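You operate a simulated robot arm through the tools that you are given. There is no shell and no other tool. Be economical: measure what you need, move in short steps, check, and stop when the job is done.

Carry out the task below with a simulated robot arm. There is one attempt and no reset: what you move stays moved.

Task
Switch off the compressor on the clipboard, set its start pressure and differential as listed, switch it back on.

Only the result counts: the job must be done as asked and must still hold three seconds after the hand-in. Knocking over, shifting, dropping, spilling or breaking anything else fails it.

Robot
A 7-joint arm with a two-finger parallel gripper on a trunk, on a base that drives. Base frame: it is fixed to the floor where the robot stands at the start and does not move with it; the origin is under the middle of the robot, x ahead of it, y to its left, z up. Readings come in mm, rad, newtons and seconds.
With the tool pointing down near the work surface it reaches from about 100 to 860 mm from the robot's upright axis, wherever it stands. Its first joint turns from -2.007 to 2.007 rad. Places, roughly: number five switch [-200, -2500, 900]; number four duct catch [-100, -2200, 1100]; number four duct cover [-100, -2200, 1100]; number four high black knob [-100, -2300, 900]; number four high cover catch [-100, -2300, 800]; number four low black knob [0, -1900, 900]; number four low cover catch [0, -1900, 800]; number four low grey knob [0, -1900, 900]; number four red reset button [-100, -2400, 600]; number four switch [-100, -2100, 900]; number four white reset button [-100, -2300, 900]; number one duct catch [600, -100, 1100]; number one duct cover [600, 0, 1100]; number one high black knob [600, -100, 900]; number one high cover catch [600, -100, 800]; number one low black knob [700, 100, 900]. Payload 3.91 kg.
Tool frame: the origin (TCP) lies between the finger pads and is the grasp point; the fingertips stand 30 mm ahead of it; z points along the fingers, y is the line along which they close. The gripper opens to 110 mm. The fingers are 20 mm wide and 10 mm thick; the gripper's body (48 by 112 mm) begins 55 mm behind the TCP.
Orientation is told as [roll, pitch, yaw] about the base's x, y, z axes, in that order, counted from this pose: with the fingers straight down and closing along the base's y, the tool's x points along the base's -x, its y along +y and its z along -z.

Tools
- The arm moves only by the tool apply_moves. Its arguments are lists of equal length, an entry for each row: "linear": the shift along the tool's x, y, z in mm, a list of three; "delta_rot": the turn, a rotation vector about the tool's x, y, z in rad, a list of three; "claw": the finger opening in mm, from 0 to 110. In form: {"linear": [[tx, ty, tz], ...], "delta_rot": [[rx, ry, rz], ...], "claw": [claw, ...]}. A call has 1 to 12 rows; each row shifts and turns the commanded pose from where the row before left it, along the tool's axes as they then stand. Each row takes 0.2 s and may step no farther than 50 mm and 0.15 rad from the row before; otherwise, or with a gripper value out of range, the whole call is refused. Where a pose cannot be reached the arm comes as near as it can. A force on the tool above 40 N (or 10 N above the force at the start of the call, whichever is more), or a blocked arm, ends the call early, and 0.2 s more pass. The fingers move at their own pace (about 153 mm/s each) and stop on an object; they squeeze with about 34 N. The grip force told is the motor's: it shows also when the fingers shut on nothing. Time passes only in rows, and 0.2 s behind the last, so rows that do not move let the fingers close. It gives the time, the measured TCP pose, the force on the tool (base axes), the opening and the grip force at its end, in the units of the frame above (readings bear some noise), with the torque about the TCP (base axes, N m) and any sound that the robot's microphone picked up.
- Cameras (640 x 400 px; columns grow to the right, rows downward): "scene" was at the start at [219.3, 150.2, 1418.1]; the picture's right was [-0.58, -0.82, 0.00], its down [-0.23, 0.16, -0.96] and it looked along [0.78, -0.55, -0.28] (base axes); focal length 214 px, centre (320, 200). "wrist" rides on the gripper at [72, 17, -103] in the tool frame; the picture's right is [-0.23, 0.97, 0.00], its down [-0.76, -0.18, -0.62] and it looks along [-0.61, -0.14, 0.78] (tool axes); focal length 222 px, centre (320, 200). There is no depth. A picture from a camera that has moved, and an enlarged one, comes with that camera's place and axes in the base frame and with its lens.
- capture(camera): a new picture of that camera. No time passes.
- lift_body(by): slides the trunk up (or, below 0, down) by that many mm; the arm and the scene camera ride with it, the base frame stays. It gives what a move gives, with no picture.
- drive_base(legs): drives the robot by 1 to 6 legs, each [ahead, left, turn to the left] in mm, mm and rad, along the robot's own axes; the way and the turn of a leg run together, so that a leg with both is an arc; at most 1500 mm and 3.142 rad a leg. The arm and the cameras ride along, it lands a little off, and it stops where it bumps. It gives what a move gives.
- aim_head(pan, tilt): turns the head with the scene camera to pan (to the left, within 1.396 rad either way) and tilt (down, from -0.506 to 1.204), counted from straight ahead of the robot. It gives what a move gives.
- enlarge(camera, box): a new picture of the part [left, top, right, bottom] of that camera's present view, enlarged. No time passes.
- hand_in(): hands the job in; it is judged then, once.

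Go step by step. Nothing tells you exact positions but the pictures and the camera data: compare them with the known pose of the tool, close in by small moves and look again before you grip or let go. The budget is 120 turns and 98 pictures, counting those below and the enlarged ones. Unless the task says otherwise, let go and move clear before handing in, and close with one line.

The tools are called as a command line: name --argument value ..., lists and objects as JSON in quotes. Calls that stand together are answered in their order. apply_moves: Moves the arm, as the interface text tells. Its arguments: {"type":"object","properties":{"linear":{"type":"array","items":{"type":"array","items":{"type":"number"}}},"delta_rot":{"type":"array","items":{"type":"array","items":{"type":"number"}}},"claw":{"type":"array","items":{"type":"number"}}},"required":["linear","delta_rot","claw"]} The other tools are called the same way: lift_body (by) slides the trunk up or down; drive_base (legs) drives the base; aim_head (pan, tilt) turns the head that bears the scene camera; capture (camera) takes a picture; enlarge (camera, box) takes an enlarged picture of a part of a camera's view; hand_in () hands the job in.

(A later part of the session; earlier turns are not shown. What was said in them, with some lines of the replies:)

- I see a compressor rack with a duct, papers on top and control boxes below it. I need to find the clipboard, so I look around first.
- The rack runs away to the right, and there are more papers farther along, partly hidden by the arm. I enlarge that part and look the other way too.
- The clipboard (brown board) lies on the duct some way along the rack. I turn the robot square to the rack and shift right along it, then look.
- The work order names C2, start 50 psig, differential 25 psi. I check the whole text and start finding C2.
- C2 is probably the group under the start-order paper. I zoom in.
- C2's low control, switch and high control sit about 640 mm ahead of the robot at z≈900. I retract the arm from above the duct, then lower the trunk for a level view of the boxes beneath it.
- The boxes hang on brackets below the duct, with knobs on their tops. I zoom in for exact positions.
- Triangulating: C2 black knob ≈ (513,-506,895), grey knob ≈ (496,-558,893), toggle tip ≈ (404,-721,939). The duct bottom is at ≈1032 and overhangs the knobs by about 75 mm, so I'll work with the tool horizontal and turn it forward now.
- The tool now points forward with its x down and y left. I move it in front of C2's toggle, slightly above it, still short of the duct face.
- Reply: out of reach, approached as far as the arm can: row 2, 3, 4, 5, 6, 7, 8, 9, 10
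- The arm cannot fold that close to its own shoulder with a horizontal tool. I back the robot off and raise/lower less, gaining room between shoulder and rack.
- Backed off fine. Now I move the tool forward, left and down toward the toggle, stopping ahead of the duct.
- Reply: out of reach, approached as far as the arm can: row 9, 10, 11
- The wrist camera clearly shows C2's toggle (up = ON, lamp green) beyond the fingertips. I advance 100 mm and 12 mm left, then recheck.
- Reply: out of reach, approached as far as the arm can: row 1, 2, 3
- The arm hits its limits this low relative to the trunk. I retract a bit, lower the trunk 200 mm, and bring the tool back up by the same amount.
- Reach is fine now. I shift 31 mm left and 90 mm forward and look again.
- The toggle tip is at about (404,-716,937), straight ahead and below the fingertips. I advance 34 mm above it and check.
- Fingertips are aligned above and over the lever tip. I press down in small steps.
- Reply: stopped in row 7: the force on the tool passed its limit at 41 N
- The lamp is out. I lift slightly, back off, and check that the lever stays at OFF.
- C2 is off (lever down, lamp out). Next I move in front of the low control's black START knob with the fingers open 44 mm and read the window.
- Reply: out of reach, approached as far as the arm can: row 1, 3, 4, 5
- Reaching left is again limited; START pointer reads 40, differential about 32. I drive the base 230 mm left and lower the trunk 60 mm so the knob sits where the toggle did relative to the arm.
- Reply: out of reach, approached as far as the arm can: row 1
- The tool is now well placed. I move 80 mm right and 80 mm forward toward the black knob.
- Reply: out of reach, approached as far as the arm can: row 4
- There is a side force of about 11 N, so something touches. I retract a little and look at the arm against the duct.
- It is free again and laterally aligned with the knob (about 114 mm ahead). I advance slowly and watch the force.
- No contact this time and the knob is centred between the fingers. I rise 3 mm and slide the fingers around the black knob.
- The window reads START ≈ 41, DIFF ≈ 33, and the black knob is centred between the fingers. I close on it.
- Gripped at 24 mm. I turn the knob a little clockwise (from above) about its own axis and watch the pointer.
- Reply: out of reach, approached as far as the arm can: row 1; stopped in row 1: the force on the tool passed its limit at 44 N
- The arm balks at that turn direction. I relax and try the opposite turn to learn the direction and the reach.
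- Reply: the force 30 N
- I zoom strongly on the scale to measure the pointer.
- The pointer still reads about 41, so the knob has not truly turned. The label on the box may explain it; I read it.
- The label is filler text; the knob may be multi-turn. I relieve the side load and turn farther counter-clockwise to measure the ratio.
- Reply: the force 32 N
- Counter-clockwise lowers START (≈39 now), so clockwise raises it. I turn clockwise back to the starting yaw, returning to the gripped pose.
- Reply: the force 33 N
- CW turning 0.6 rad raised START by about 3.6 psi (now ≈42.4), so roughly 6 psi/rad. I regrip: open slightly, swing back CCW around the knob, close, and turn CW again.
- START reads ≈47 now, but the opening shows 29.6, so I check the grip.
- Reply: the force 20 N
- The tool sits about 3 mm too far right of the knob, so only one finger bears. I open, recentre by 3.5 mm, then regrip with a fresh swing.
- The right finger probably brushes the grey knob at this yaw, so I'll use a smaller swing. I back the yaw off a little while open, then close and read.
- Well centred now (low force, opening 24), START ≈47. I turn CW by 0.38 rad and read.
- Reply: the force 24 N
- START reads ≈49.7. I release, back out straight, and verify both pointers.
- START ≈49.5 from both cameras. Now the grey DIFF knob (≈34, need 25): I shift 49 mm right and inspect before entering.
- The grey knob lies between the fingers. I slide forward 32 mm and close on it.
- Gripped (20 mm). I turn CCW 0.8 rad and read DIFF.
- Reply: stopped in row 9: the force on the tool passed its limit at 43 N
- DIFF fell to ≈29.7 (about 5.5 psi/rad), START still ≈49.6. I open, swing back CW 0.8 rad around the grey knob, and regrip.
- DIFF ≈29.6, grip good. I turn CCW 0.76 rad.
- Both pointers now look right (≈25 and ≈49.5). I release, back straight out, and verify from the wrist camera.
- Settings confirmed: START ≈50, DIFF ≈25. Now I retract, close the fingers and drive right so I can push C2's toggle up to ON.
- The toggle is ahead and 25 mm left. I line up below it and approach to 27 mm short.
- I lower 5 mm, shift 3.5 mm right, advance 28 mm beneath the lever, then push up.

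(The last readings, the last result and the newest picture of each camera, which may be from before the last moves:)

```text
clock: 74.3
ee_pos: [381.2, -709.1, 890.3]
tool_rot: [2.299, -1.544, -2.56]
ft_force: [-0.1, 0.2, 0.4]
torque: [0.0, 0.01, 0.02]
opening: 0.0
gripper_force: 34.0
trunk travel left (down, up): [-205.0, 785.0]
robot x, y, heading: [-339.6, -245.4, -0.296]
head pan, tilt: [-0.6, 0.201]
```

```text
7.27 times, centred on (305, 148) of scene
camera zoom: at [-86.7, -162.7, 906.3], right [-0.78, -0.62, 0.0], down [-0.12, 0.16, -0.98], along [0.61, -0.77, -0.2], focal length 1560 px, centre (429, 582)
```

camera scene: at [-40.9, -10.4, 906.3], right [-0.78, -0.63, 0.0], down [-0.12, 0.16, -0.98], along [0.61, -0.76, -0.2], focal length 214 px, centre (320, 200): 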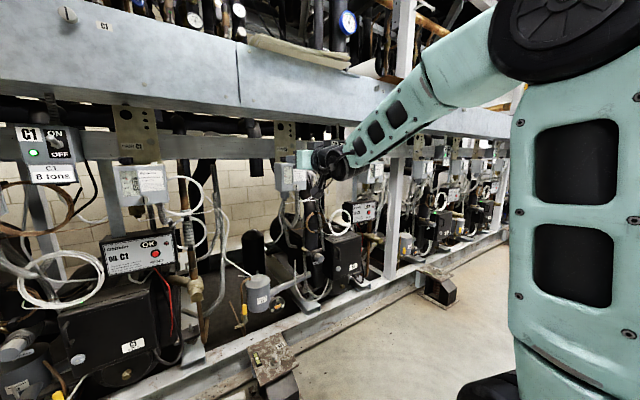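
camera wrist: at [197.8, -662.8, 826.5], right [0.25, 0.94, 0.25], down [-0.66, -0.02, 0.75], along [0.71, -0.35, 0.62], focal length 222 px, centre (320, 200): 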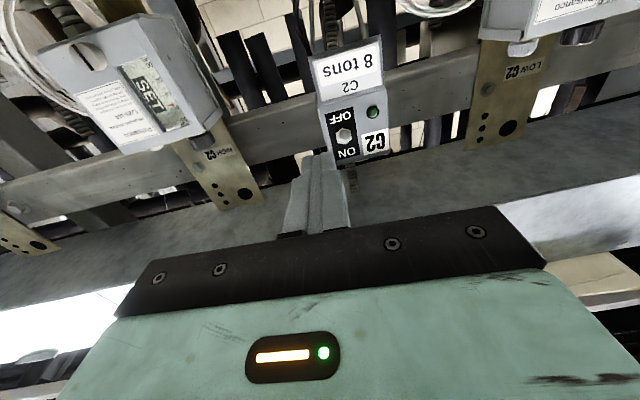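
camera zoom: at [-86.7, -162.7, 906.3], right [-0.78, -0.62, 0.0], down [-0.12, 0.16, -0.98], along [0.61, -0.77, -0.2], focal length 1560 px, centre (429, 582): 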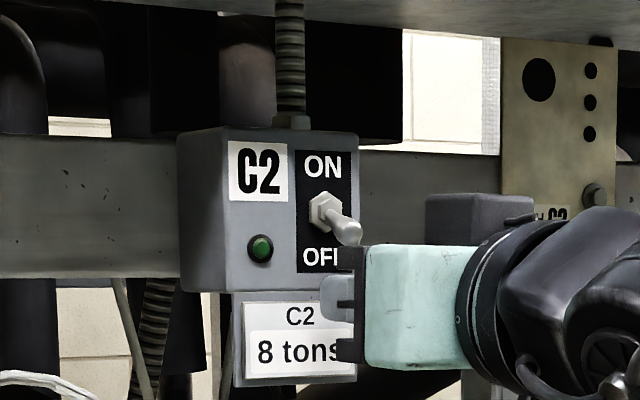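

The fingertips are under the lever. I push up.

apply_moves --linear '[[-8, 0, 0], [-8, 0, 0], [-7, 0, 0], [-6, 0, 0], [-6, 0, 0], [-4, 0, 0], [0, 0, 0]]' --delta_rot '[[0, 0, 0], [0, 0, 0], [0, 0, 0], [0, 0, 0], [0, 0, 0], [0, 0, 0], [0, 0, 0]]' --claw '[0, 0, 0, 0, 0, 0, 0]'

enlarge --camera "scene" --box '[270, 120, 340, 175]'

```text
clock: 75.8
ee_pos: [382.0, -707.5, 920.8]
tool_rot: [1.596, -1.55, -1.857]
ft_force: [-3.2, 1.2, -5.6]
torque: [0.0, 0.12, -0.02]
opening: 0.0
gripper_force: 34.5
trunk travel left (down, up): [-205.0, 785.0]
robot x, y, heading: [-341.5, -241.2, -0.294]
head pan, tilt: [-0.6, 0.201]
stopped in row 7: the force on the tool passed its limit at 42 N (the readings are from after the stop); the commanded pose is now the measured one
```

```text
7.27 times, centred on (305, 148) of scene
camera zoom: at [-86.9, -162.7, 906.6], right [-0.78, -0.62, 0.0], down [-0.12, 0.16, -0.98], along [0.61, -0.77, -0.2], focal length 1560 px, centre (429, 582)
```

zoom: 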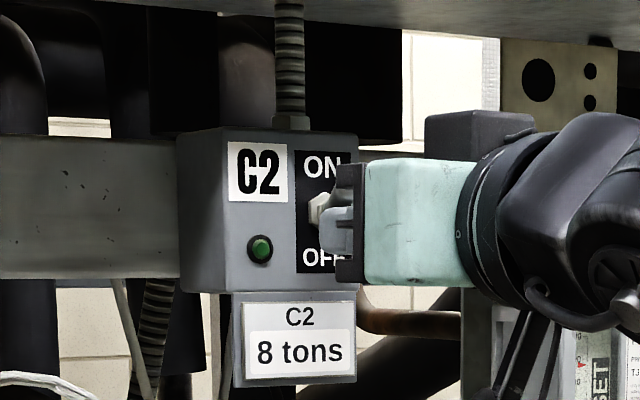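

The lamp is still dark, so the lever hasn't gone over yet. I push up a bit more.

apply_moves --linear '[[-4, 0, 0], [-4, 0, 0], [-3, 0, 0], [-3, 0, 0], [0, 0, 0]]' --delta_rot '[[0, 0, 0], [0, 0, 0], [0, 0, 0], [0, 0, 0], [0, 0, 0]]' --claw '[0, 0, 0, 0, 0]'

enlarge --camera "scene" --box '[270, 120, 340, 175]'

enlarge --camera "wrist" --box '[220, 40, 420, 220]'

```text
clock: 76.5
ee_pos: [381.8, -708.3, 921.8]
tool_rot: [0.907, -1.544, -1.172]
ft_force: [-3.5, 2.3, -7.1]
torque: [0.01, 0.14, -0.02]
opening: 0.2
gripper_force: 34.0
trunk travel left (down, up): [-205.0, 785.0]
robot x, y, heading: [-340.0, -243.2, -0.294]
head pan, tilt: [-0.6, 0.201]
stopped in row 3: the force on the tool passed its limit at 42 N (the readings are from after the stop); the commanded pose is now the measured one
```

```text
7.27 times, centred on (305, 148) of scene
camera zoom: at [-87.1, -162.5, 906.7], right [-0.78, -0.62, 0.0], down [-0.12, 0.16, -0.98], along [0.61, -0.77, -0.2], focal length 1560 px, centre (429, 582)
```

zoom: 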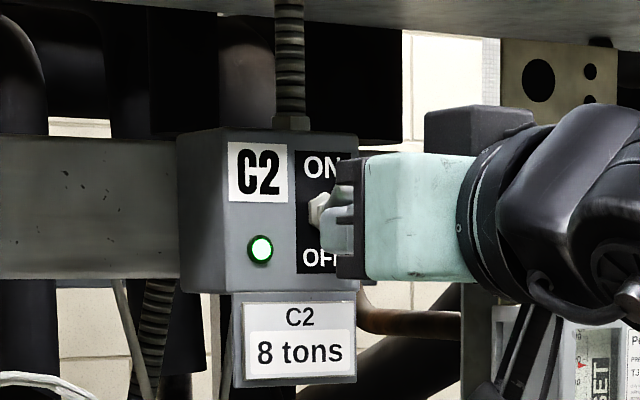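

```text
2.22 times, centred on (320, 130) of wrist
camera zoom: at [286.1, -663.3, 852.0], right [0.26, 0.93, 0.25], down [-0.64, -0.03, 0.77], along [0.72, -0.35, 0.59], focal length 494 px, centre (320, 356)
```

zoom: 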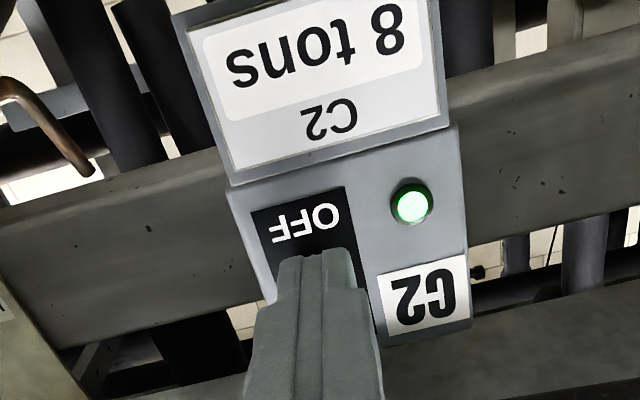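

The lamp is green: C2 is on. I lower slightly and back clear, then check the lever and both settings.

apply_moves --linear '[[6, 0, 0], [4, 0, -20], [0, 0, -40], [0, 0, -40], [0, 0, -30], [0, 0, 0]]' --delta_rot '[[0, 0, 0], [0, 0, 0], [0, 0, 0], [0, 0, 0], [0, 0, 0], [0, 0, 0]]' --claw '[0, 0, 0, 0, 0, 0]'

enlarge --camera "scene" --box '[235, 115, 345, 205]'

enlarge --camera "scene" --box '[238, 160, 288, 200]'

capture --camera "scene"

```text
clock: 77.9
ee_pos: [251.5, -674.2, 913.3]
tool_rot: [1.004, -1.548, -1.266]
ft_force: [0.9, 0.1, -0.3]
torque: [0.0, 0.02, -0.02]
opening: 0.0
gripper_force: 34.0
trunk travel left (down, up): [-205.0, 785.0]
robot x, y, heading: [-341.8, -246.3, -0.296]
head pan, tilt: [-0.6, 0.201]
```

```text
4.44 times, centred on (290, 160) of scene
camera zoom: at [-87.1, -162.5, 906.3], right [-0.78, -0.62, 0.0], down [-0.12, 0.16, -0.98], along [0.61, -0.77, -0.2], focal length 953 px, centre (453, 378)
```

zoom: 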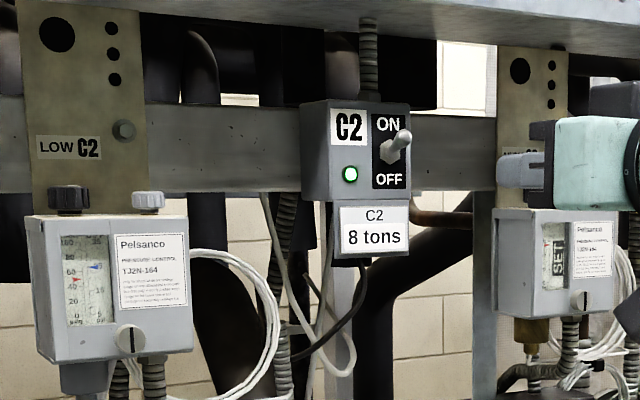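

```text
10.00 times, centred on (263, 180) of scene
camera zoom: at [-87.1, -162.5, 906.3], right [-0.78, -0.62, 0.0], down [-0.12, 0.16, -0.98], along [0.61, -0.77, -0.2], focal length 2145 px, centre (890, 400)
```

zoom: 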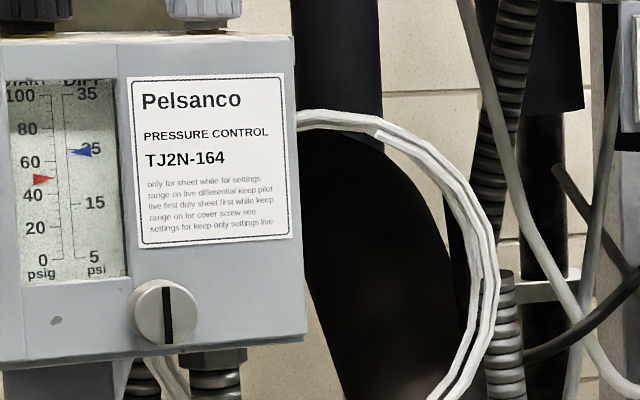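

```text
19 pictures are left
camera scene: at [-87.1, -162.5, 906.3], right [-0.78, -0.62, 0.0], down [-0.12, 0.16, -0.98], along [0.61, -0.77, -0.2], focal length 214 px, centre (320, 200)
```

scene: 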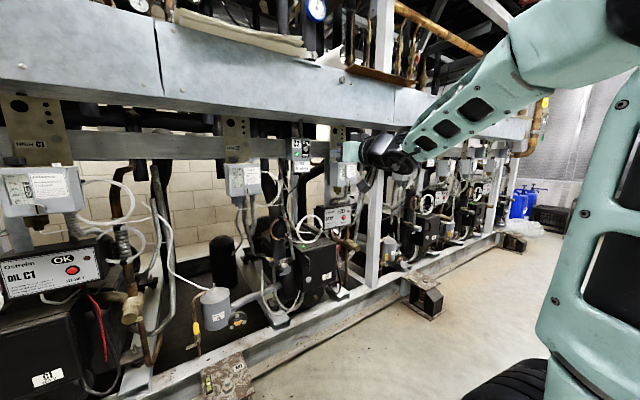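

C2's lever is at ON with the lamp lit, START reads about 50 psig and differential about 25 psi, and the arm is clear. I hand in.

hand_in

```text
The job is handed in.
```

I switched off C2, the compressor on the clipboard, set its start pressure to about 50 psig and its differential to about 25 psi, and switched it back on. Both settings were read off the pointers by camera, and the lamp was lit and the arm clear at hand-in.
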